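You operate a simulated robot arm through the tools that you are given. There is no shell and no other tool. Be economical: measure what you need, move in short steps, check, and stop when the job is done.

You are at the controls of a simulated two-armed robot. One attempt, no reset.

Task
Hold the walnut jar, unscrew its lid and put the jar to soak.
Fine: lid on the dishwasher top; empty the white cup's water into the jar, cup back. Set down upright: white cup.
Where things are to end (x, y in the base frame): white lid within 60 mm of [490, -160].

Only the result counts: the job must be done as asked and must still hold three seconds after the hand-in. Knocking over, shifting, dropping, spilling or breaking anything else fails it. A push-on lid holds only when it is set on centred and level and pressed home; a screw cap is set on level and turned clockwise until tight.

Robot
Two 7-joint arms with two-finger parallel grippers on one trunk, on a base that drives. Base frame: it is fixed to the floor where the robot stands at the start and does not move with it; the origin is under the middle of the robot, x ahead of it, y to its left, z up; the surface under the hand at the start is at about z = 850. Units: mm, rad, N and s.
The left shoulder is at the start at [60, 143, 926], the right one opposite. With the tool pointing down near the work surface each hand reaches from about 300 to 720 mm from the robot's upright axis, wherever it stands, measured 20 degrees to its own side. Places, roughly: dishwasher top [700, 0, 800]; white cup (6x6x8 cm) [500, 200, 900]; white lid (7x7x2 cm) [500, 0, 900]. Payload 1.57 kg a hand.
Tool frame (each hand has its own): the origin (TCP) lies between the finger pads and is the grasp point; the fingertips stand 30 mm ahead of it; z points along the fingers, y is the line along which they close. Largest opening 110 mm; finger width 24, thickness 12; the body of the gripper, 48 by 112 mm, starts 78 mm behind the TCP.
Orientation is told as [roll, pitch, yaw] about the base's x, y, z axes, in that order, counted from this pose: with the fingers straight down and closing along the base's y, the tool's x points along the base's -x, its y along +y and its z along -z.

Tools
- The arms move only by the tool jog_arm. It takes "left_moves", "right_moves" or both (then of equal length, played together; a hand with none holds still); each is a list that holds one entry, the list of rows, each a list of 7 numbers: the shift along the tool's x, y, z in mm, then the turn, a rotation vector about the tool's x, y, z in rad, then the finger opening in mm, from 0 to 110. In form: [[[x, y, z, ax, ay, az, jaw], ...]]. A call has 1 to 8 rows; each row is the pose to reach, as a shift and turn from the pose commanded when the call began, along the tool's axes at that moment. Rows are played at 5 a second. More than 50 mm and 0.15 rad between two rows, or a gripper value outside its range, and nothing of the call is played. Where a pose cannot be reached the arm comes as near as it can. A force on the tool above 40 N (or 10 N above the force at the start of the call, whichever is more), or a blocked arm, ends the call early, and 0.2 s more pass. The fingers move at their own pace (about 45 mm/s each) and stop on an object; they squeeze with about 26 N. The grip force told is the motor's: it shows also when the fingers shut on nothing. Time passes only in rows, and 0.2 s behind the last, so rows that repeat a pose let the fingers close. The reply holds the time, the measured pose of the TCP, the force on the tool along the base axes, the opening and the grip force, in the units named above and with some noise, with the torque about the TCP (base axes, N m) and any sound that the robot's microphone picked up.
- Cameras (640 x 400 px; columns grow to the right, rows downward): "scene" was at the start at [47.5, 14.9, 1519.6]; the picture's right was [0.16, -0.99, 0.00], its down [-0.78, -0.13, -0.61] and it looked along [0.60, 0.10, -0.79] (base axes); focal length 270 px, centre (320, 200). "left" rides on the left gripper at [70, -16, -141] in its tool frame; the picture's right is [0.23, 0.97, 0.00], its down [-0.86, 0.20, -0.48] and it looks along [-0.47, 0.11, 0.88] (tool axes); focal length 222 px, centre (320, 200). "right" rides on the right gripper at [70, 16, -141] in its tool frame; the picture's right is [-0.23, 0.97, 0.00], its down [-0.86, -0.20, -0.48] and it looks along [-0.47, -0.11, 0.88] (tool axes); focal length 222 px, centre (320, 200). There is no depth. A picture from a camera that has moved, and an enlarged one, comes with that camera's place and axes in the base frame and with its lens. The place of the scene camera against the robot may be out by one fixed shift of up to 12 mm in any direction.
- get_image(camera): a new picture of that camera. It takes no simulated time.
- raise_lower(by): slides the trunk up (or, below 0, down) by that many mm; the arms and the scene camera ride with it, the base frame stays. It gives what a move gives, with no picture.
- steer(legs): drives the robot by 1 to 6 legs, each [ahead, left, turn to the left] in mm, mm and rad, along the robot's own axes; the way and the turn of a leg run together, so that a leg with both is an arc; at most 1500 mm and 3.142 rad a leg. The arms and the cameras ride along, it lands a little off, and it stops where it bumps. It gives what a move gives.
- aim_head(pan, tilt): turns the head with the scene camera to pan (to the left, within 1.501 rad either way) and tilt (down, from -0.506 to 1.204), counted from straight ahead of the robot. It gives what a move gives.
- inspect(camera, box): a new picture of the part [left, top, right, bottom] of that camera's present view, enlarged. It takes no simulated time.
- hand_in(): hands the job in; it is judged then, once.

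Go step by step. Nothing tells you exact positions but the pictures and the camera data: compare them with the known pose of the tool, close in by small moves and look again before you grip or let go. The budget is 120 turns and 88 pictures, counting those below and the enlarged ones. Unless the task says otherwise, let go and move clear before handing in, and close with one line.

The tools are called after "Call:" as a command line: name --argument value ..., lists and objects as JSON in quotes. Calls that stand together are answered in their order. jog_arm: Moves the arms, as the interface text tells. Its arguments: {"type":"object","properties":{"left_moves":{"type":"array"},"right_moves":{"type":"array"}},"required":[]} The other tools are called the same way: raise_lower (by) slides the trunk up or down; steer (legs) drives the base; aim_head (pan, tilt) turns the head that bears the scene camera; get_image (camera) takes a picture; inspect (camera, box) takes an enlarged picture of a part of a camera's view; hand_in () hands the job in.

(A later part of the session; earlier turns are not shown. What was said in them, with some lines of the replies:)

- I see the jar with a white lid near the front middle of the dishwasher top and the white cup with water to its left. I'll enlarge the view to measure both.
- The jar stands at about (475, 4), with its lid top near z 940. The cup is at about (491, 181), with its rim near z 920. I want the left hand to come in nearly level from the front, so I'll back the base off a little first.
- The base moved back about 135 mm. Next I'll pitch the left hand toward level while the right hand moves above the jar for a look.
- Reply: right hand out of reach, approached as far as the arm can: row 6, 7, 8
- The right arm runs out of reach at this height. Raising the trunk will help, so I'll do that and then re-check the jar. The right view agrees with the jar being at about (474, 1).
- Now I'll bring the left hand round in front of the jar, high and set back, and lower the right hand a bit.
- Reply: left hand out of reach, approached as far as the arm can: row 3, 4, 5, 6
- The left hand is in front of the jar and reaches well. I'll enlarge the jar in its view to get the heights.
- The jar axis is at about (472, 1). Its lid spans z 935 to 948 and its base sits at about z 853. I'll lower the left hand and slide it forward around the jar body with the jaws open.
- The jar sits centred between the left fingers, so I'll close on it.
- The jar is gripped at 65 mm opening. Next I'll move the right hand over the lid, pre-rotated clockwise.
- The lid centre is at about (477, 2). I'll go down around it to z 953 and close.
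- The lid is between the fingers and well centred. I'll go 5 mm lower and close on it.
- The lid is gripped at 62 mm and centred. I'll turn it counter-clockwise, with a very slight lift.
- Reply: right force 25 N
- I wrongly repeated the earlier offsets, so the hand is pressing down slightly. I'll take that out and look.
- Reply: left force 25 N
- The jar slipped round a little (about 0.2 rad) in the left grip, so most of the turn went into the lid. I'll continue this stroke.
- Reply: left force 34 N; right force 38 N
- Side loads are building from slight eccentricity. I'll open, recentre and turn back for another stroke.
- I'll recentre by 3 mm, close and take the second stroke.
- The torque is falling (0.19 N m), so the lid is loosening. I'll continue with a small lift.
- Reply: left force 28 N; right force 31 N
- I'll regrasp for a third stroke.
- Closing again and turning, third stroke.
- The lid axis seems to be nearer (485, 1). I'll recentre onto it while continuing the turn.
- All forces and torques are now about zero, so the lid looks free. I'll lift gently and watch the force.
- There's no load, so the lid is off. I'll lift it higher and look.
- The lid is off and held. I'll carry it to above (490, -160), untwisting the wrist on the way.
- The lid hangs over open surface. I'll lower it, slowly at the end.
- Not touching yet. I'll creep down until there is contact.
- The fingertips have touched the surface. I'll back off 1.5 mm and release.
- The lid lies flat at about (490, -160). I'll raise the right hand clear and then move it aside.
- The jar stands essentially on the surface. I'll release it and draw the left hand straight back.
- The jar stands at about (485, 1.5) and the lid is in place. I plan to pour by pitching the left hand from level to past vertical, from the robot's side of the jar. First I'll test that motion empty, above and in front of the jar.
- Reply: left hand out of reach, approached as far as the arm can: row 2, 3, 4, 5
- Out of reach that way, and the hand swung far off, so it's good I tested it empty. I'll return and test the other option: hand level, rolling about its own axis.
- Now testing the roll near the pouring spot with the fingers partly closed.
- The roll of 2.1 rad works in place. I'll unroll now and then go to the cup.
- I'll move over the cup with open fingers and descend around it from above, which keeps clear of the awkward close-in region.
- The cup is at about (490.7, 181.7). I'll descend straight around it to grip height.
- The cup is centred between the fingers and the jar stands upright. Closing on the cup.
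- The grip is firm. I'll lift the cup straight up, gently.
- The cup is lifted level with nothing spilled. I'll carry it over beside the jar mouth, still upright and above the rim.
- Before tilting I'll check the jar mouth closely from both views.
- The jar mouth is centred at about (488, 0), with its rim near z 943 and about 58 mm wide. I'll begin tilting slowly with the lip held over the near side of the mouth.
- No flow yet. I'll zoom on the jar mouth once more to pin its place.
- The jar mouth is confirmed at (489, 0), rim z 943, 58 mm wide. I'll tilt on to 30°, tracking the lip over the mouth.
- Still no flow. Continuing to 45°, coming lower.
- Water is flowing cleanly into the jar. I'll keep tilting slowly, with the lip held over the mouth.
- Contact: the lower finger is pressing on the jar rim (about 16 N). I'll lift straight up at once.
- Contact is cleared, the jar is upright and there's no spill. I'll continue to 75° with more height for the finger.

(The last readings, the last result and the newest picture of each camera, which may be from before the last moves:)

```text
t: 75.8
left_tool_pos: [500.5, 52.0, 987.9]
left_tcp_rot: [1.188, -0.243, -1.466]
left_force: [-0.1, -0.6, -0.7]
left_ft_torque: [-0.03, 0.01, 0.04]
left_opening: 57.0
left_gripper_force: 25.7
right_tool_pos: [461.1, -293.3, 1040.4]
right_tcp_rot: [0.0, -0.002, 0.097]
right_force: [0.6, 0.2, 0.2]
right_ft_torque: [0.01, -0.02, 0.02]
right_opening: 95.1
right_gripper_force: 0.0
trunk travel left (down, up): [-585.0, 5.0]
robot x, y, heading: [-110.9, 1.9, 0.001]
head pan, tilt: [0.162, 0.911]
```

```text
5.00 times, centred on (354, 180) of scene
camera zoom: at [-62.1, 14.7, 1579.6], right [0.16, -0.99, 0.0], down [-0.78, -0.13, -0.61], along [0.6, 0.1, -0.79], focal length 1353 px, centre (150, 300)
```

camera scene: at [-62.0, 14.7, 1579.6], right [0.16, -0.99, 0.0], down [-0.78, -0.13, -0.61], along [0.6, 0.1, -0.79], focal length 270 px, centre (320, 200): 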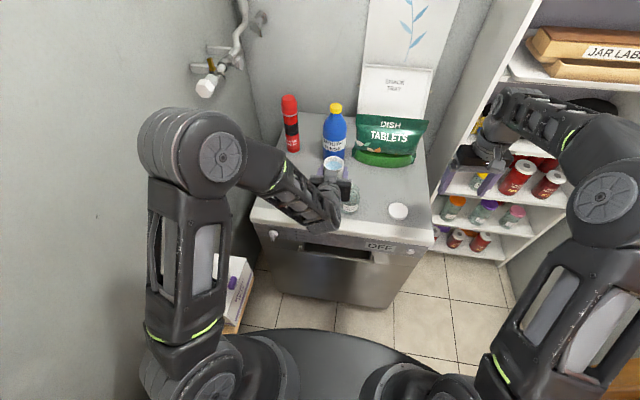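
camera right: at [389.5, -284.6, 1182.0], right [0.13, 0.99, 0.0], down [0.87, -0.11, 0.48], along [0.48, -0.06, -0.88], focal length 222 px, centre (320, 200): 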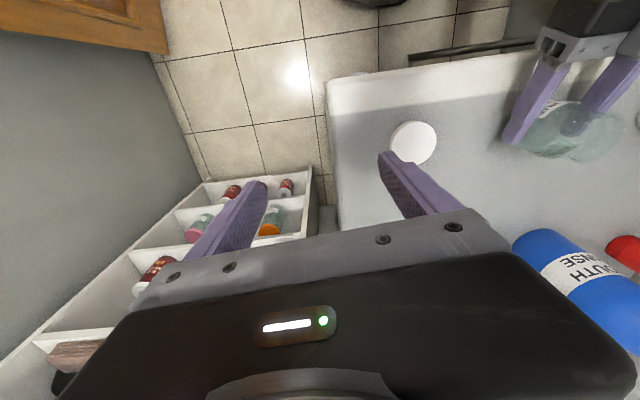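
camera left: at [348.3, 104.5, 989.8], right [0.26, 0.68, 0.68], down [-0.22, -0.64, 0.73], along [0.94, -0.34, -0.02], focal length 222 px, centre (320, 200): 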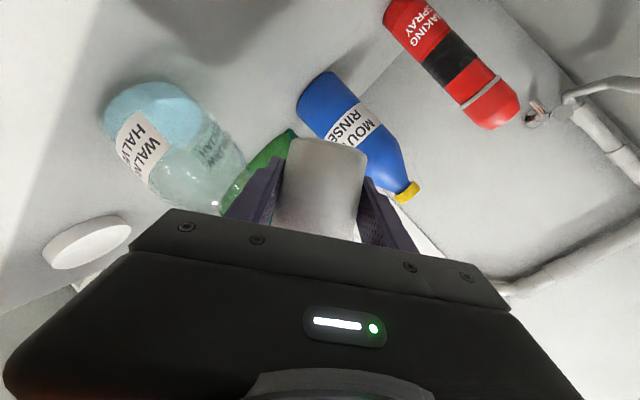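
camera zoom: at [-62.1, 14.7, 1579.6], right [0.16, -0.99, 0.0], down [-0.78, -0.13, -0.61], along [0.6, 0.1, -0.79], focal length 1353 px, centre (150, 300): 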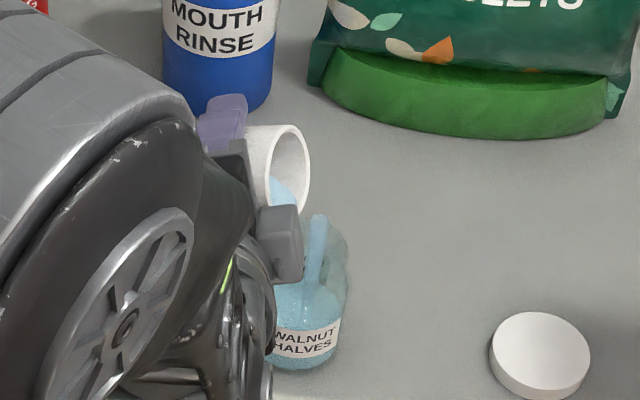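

It's flowing well into the jar. On to 90°.

Call:
jog_arm --left_moves '[[[-0.9, 0.2, 0.1, 0, 0, 0.03, 45], [-1.8, 0.4, 0.2, 0, 0, 0.065, 45], [-2.7, 0.6, 0.3, 0, 0, 0.1, 45], [-3.6, 0.8, 0.4, 0, 0, 0.13, 45], [-4.5, 1, 0.5, 0, 0, 0.165, 45], [-5.4, 1.3, 0.6, 0, 0, 0.2, 45], [-6.3, 1.5, 0.7, 0, 0, 0.23, 45], [-7.2, 1.7, 0.8, 0, 0, 0.262, 45]]]'

Call:
inspect --camera "scene" --box '[290, 140, 418, 220]'

```text
t: 77.6
left_tool_pos: [502.8, 44.7, 990.4]
left_tcp_rot: [1.199, 0.001, -1.564]
left_force: [0.2, 0.7, -0.6]
left_ft_torque: [0.03, 0.01, -0.01]
left_opening: 57.0
left_gripper_force: 26.4
right_tool_pos: [461.2, -293.2, 1040.9]
right_tcp_rot: [0.001, -0.004, 0.097]
right_force: [-0.4, 0.1, 0.4]
right_ft_torque: [-0.01, -0.01, -0.01]
right_opening: 94.7
right_gripper_force: 0.2
trunk travel left (down, up): [-585.0, 5.0]
robot x, y, heading: [-106.4, -2.8, -0.001]
head pan, tilt: [0.162, 0.911]
```

```text
5.00 times, centred on (354, 180) of scene
camera zoom: at [-62.1, 14.7, 1579.6], right [0.16, -0.99, 0.0], down [-0.78, -0.13, -0.61], along [0.6, 0.1, -0.79], focal length 1353 px, centre (150, 300)
```

zoom: 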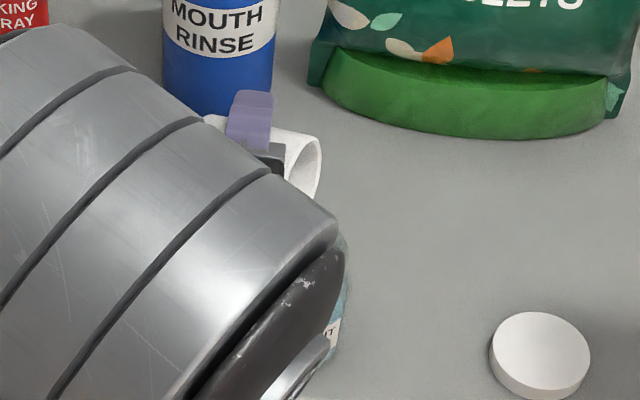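

Now on to 110° to drain the rest, staying over the mouth.

Call:
jog_arm --left_moves '[[[-1.5, 1.3, -0.4, 0, 0, 0.045, 45], [-3, 2.5, -0.8, 0, 0, 0.09, 45], [-4.5, 3.6, -1.2, 0, 0, 0.13, 45], [-6, 4.8, -1.7, 0, 0, 0.175, 45], [-7.5, 6, -2.1, 0, 0, 0.22, 45], [-9, 7, -2.5, 0, 0, 0.26, 45], [-10.5, 8, -2.9, 0, 0, 0.305, 45], [-12, 9, -3.3, 0, 0, 0.349, 45]]]'

Call:
get_image --camera "left"

```text
t: 79.4
left_tool_pos: [504.4, 31.3, 1000.2]
left_tcp_rot: [1.18, 0.327, -1.694]
left_force: [0.1, 0.2, -0.7]
left_ft_torque: [0.0, -0.01, 0.02]
left_opening: 56.5
left_gripper_force: 25.7
right_tool_pos: [460.8, -292.9, 1040.5]
right_tcp_rot: [0.0, -0.003, 0.098]
right_force: [0.1, 0.5, 0.2]
right_ft_torque: [-0.03, -0.01, -0.01]
right_opening: 94.8
right_gripper_force: 0.0
trunk travel left (down, up): [-585.0, 5.0]
robot x, y, heading: [-111.2, -0.2, 0.0]
head pan, tilt: [0.162, 0.911]
```

```text
27 pictures are left
camera left: at [374.0, 102.5, 1061.1], right [0.36, -0.12, 0.93], down [-0.48, -0.88, 0.07], along [0.8, -0.47, -0.37], focal length 222 px, centre (320, 200)
```

left: 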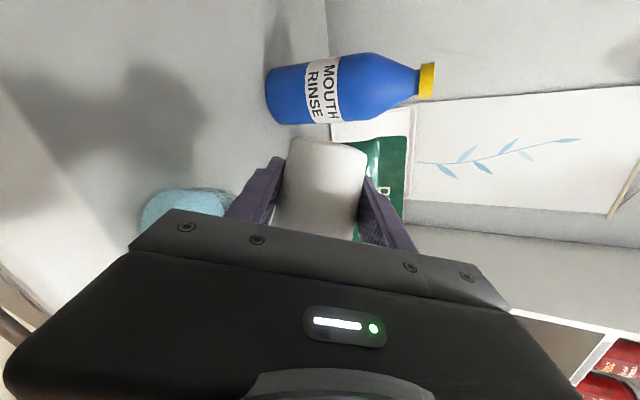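

A little further, to 125°, and hold to drain.

Call:
jog_arm --left_moves '[[[-1, 2, -0.8, 0, 0, 0.05, 45], [-2.2, 4, -1.6, 0, 0, 0.1, 45], [-3.4, 6, -2.3, 0, 0, 0.16, 45], [-4.5, 8, -3, 0, 0, 0.21, 45], [-5.6, 9.6, -3.8, 0, 0, 0.262, 45], [-5.6, 9.6, -3.8, 0, 0, 0.262, 45], [-5.6, 9.6, -3.8, 0, 0, 0.262, 45], [-5.6, 9.6, -3.8, 0, 0, 0.262, 45]]]'

Call:
get_image --camera "scene"

```text
t: 81.2
left_tool_pos: [502.9, 24.6, 1008.4]
left_tcp_rot: [1.128, 0.566, -1.813]
left_force: [-0.1, 0.4, -1.1]
left_ft_torque: [0.01, -0.01, -0.03]
left_opening: 56.7
left_gripper_force: 26.5
right_tool_pos: [461.0, -293.1, 1041.1]
right_tcp_rot: [0.002, -0.002, 0.097]
right_force: [0.3, -0.5, -0.1]
right_ft_torque: [-0.01, 0.01, -0.01]
right_opening: 95.0
right_gripper_force: 0.1
trunk travel left (down, up): [-585.0, 5.0]
robot x, y, heading: [-111.7, 0.9, -0.006]
head pan, tilt: [0.162, 0.911]
```

```text
26 pictures are left
camera scene: at [-62.0, 14.8, 1579.6], right [0.16, -0.99, 0.0], down [-0.78, -0.13, -0.61], along [0.6, 0.1, -0.79], focal length 270 px, centre (320, 200)
```

scene: 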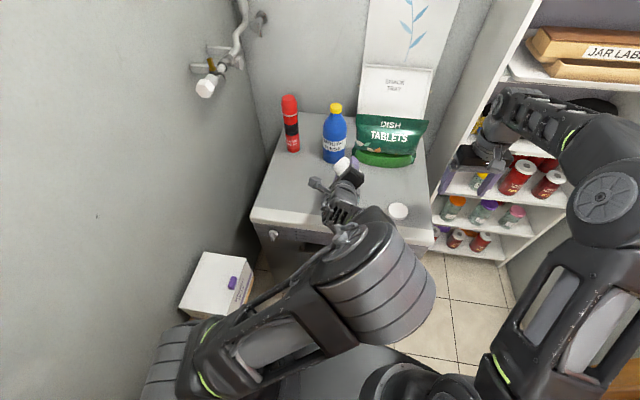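

It should be empty. I'll lift clear above the jar and roll back upright.

Call:
jog_arm --left_moves '[[[9, 13, -6, 0, 0, -0.05, 45], [18.7, 26.7, -12.7, 0, 0, -0.18, 45], [18.7, 26.7, -12.7, 0, 0, -0.32, 45], [18.7, 26.7, -12.7, 0, 0, -0.46, 45], [18.7, 26.7, -12.7, 0, 0, -0.6, 45], [18.7, 26.7, -12.7, 0, 0, -0.74, 45], [18.7, 26.7, -12.7, 0, 0, -0.88, 45], [18.7, 26.7, -12.7, 0, 0, -1.02, 45]]]'

Call:
jog_arm --left_moves '[[[0, 0, 0, 0, 0, -0.14, 45], [0, 0, 0, 0, 0, -0.28, 45], [0, 0, 0, 0, 0, -0.42, 45], [0, 0, 0, 0, 0, -0.56, 45], [0, 0, 0, 0, 0, -0.7, 45], [0, 0, 0, 0, 0, -0.84, 45], [0, 0, 0, 0, 0, -0.98, 45], [0, 0, 0, 0, 0, -1.115, 45]]]'

Call:
get_image --camera "scene"

```text
t: 83.0
left_tool_pos: [500.9, 23.7, 1042.5]
left_tcp_rot: [1.172, -0.381, -1.406]
left_force: [0.6, -0.1, -1.1]
left_ft_torque: [-0.01, 0.01, -0.01]
left_opening: 56.5
left_gripper_force: 25.9
right_tool_pos: [460.4, -293.2, 1040.7]
right_tcp_rot: [-0.001, -0.004, 0.098]
right_force: [-0.2, 0.0, 0.4]
right_ft_torque: [0.01, 0.0, -0.01]
right_opening: 95.0
right_gripper_force: 0.0
trunk travel left (down, up): [-585.0, 5.0]
robot x, y, heading: [-113.8, 1.0, 0.001]
head pan, tilt: [0.162, 0.911]
```

```text
t: 84.8
left_tool_pos: [502.3, 24.7, 1042.2]
left_tcp_rot: [0.117, -1.196, -0.117]
left_force: [-1.2, 0.3, 0.7]
left_ft_torque: [-0.02, 0.01, 0.02]
left_opening: 56.4
left_gripper_force: 25.9
right_tool_pos: [461.8, -291.7, 1041.5]
right_tcp_rot: [0.001, -0.004, 0.098]
right_force: [-0.3, -0.4, -0.1]
right_ft_torque: [0.01, -0.02, 0.05]
right_opening: 94.9
right_gripper_force: 0.1
trunk travel left (down, up): [-585.0, 5.0]
robot x, y, heading: [-111.8, 1.0, -0.002]
head pan, tilt: [0.162, 0.911]
```

```text
25 pictures are left
camera scene: at [-62.0, 15.0, 1579.6], right [0.16, -0.99, 0.0], down [-0.78, -0.13, -0.61], along [0.6, 0.1, -0.79], focal length 270 px, centre (320, 200)
```

scene: 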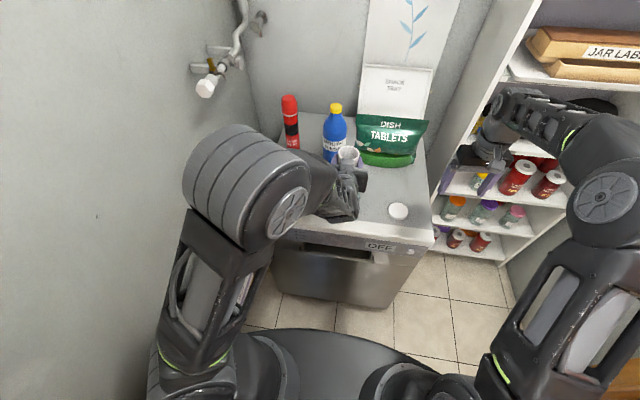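

The cup is upright and empty. I'll carry it back over its original spot.

Call:
jog_arm --left_moves '[[[3, 12, 0, 0, 0, -0.02, 45], [7, 32, 0, 0, 0, -0.046, 45], [12, 54, 0, 0, 0, -0.046, 45], [18, 77, 0.5, 0, 0, -0.046, 45], [24, 100, 0.8, 0, 0, -0.046, 45], [30, 122, 1, 0, 0, -0.046, 45], [36, 142, 1.2, 0, 0, -0.046, 45], [41, 155.5, 1.3, 0, 0, -0.046, 45]]]'

Call:
inspect --camera "scene" --box '[230, 120, 422, 240]'

```text
t: 86.6
left_tool_pos: [489.8, 182.3, 1011.1]
left_tcp_rot: [0.005, -1.2, 0.004]
left_force: [-0.7, 0.9, -0.3]
left_ft_torque: [-0.03, -0.02, 0.02]
left_opening: 56.8
left_gripper_force: 26.1
right_tool_pos: [461.3, -293.8, 1041.6]
right_tcp_rot: [-0.002, -0.005, 0.097]
right_force: [-0.8, 0.2, 0.4]
right_ft_torque: [-0.03, 0.02, -0.01]
right_opening: 94.9
right_gripper_force: 0.0
trunk travel left (down, up): [-585.0, 5.0]
robot x, y, heading: [-108.2, -2.8, -0.002]
head pan, tilt: [0.162, 0.911]
```

```text
3.33 times, centred on (326, 180) of scene
camera zoom: at [-62.0, 15.2, 1579.6], right [0.16, -0.99, 0.0], down [-0.78, -0.13, -0.61], along [0.6, 0.1, -0.79], focal length 902 px, centre (300, 267)
```

zoom: 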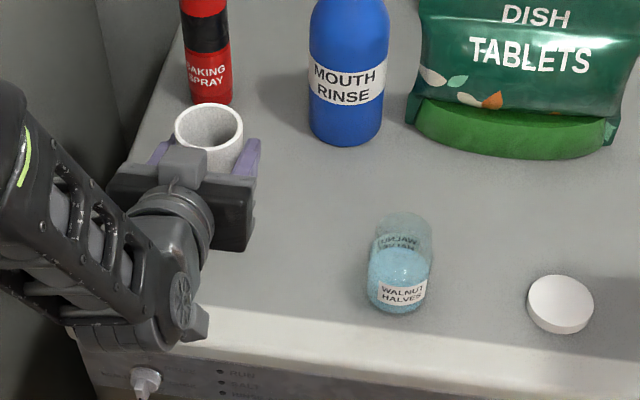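

The cup is empty, the jar holds the water and the surface is dry. Lowering the cup to just above the top.

Call:
jog_arm --left_moves '[[[20, -0.5, 7.8, 0, 0, 0, 45], [45, -0.5, 17.5, 0, 0, 0, 45], [70, -0.5, 27.2, 0, 0, 0, 45], [90, -0.5, 35, 0, 0, 0, 45], [104, -0.5, 40.4, 0, 0, 0, 45], [112, -0.5, 43.5, 0, 0, 0, 45], [115.5, -0.5, 44.9, 0, 0, 0, 45]]]'

Call:
jog_arm --left_moves '[[[0.7, 0, 0.3, 0, 0, 0, 45], [1.4, 0, 0.5, 0, 0, 0, 45], [2.1, 0, 0.8, 0, 0, 0, 45]]]'

```text
t: 88.2
left_tool_pos: [490.9, 181.4, 887.2]
left_tcp_rot: [0.004, -1.2, 0.004]
left_force: [-0.9, -0.6, -0.6]
left_ft_torque: [0.04, 0.02, 0.02]
left_opening: 56.5
left_gripper_force: 25.9
right_tool_pos: [460.9, -293.0, 1040.9]
right_tcp_rot: [0.0, -0.002, 0.098]
right_force: [0.4, 0.0, -0.3]
right_ft_torque: [0.0, 0.01, -0.03]
right_opening: 95.1
right_gripper_force: 0.1
trunk travel left (down, up): [-585.0, 5.0]
robot x, y, heading: [-111.0, -2.0, -0.0]
head pan, tilt: [0.162, 0.911]
```

```text
t: 89.0
left_tool_pos: [491.1, 180.9, 885.3]
left_tcp_rot: [0.006, -1.202, 0.002]
left_force: [0.6, 0.2, -1.3]
left_ft_torque: [0.0, 0.02, -0.02]
left_opening: 56.5
left_gripper_force: 26.1
right_tool_pos: [461.1, -292.9, 1041.2]
right_tcp_rot: [-0.001, -0.003, 0.098]
right_force: [0.3, -0.1, -0.6]
right_ft_torque: [0.02, 0.01, -0.01]
right_opening: 95.0
right_gripper_force: 0.0
trunk travel left (down, up): [-585.0, 5.0]
robot x, y, heading: [-106.5, 4.1, -0.001]
head pan, tilt: [0.162, 0.911]
```

Not touching yet, so I'll creep down a few more millimetres.

Call:
jog_arm --left_moves '[[[0.6, 0, 0.2, 0, 0, 0, 45], [1.2, 0, 0.45, 0, 0, 0, 45], [1.8, 0, 0.7, 0, 0, 0, 45], [2.4, 0, 0.9, 0, 0, 0, 45]]]'

```text
t: 90.0
left_tool_pos: [491.9, 180.4, 884.1]
left_tcp_rot: [0.003, -1.204, 0.003]
left_force: [-0.6, -0.1, 6.7]
left_ft_torque: [0.01, 0.12, -0.01]
left_opening: 56.4
left_gripper_force: 26.3
right_tool_pos: [460.2, -293.8, 1042.0]
right_tcp_rot: [0.001, -0.003, 0.098]
right_force: [-0.4, 0.4, 0.5]
right_ft_torque: [0.02, -0.02, -0.01]
right_opening: 95.1
right_gripper_force: 0.0
trunk travel left (down, up): [-585.0, 5.0]
robot x, y, heading: [-110.6, 1.7, -0.003]
head pan, tilt: [0.162, 0.911]
```

The cup has touched down with about 7 N. I'll release slowly, then raise the hand straight up around it.

Call:
jog_arm --left_moves '[[[-0.5, 0, -0.2, 0, 0, 0, 57], [-0.5, 0, -0.2, 0, 0, 0, 62], [-0.5, 0, -0.2, 0, 0, 0, 75], [-0.5, 0, -0.2, 0, 0, 0, 95], [-0.5, 0, -0.2, 0, 0, 0, 110], [-0.5, 0, -0.2, 0, 0, 0, 110]]]'

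Call:
get_image --camera "left"

```text
t: 91.4
left_tool_pos: [489.6, 183.1, 883.3]
left_tcp_rot: [0.007, -1.199, 0.004]
left_force: [-0.7, 0.0, -0.8]
left_ft_torque: [-0.02, 0.05, 0.01]
left_opening: 109.9
left_gripper_force: 0.1
right_tool_pos: [462.3, -293.6, 1041.3]
right_tcp_rot: [0.0, -0.004, 0.098]
right_force: [-0.4, 0.0, -1.0]
right_ft_torque: [0.01, 0.01, 0.0]
right_opening: 94.8
right_gripper_force: 0.1
trunk travel left (down, up): [-585.0, 5.0]
robot x, y, heading: [-109.2, 3.1, 0.001]
head pan, tilt: [0.162, 0.911]
```

```text
23 pictures are left
camera left: at [333.5, 164.7, 870.7], right [-0.09, 0.97, -0.21], down [-0.14, 0.2, 0.97], along [0.99, 0.12, 0.12], focal length 222 px, centre (320, 200)
```

left: 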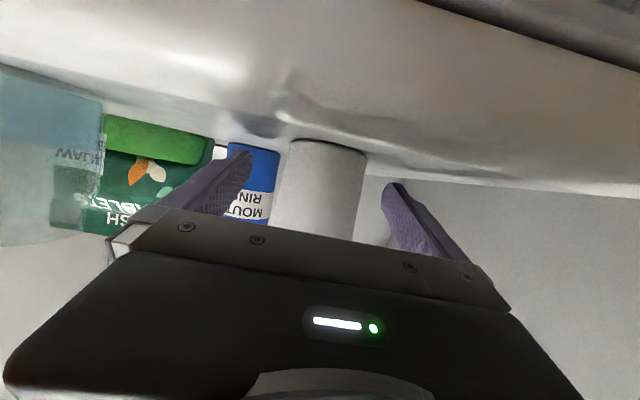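

The cup stands free between the open fingers. Raising the hand straight up.

Call:
jog_arm --left_moves '[[[-20, 0, -7.8, 0, 0, 0, 110], [-50, 0, -19.4, 0, 0, 0, 110], [-80, 0, -31.1, 0, 0, 0, 110], [-110, 0, -42.7, 0, 0, 0, 110], [-140, 0, -54, 0, 0, 0, 110]]]'

Call:
get_image --camera "scene"

Call:
inspect --camera "scene" --box '[230, 120, 422, 240]'

```text
t: 92.6
left_tool_pos: [490.2, 180.8, 1032.7]
left_tcp_rot: [0.005, -1.201, 0.0]
left_force: [-0.4, 0.7, -1.1]
left_ft_torque: [0.0, -0.03, 0.02]
left_opening: 110.3
left_gripper_force: 0.2
right_tool_pos: [460.7, -292.2, 1041.7]
right_tcp_rot: [-0.002, -0.002, 0.096]
right_force: [0.3, 0.0, -0.6]
right_ft_torque: [0.03, 0.02, 0.01]
right_opening: 95.0
right_gripper_force: 0.1
trunk travel left (down, up): [-585.0, 5.0]
robot x, y, heading: [-110.0, -3.5, 0.001]
head pan, tilt: [0.162, 0.911]
```

```text
22 pictures are left
camera scene: at [-62.8, 14.9, 1579.6], right [0.16, -0.99, 0.0], down [-0.78, -0.13, -0.61], along [0.61, 0.1, -0.79], focal length 270 px, centre (320, 200)
```

scene: 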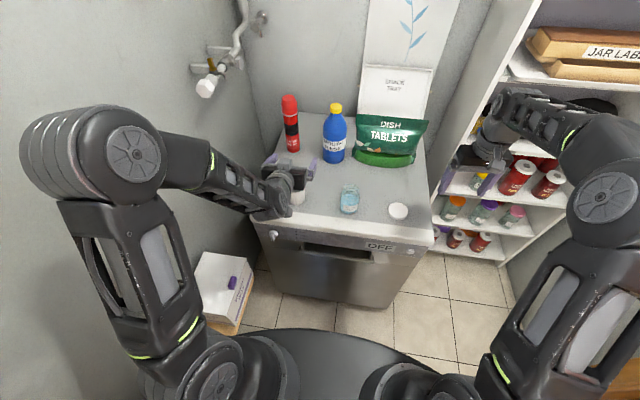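

```text
3.33 times, centred on (326, 180) of scene
camera zoom: at [-62.8, 14.9, 1579.6], right [0.16, -0.99, 0.0], down [-0.78, -0.13, -0.61], along [0.61, 0.1, -0.79], focal length 902 px, centre (300, 267)
```

zoom: 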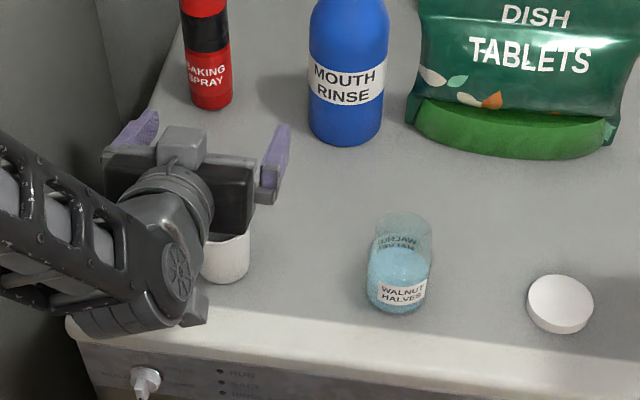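

The jar stands open with the water in it, the lid lies at about (487, -160), and the empty cup is upright at its original spot. Both hands are clear and nothing is spilled, so I'm handing in.

Call:
hand_in

```text
The job is handed in.
```

I've handed the job in: the walnut jar is unscrewed and soaking, its lid is on the dishwasher top at about (487, -160), and the empty white cup is back upright in its place. While I poured, a finger pressed briefly on the jar rim (about 16 N). I lifted off at once; the jar stayed upright and I saw no spill.
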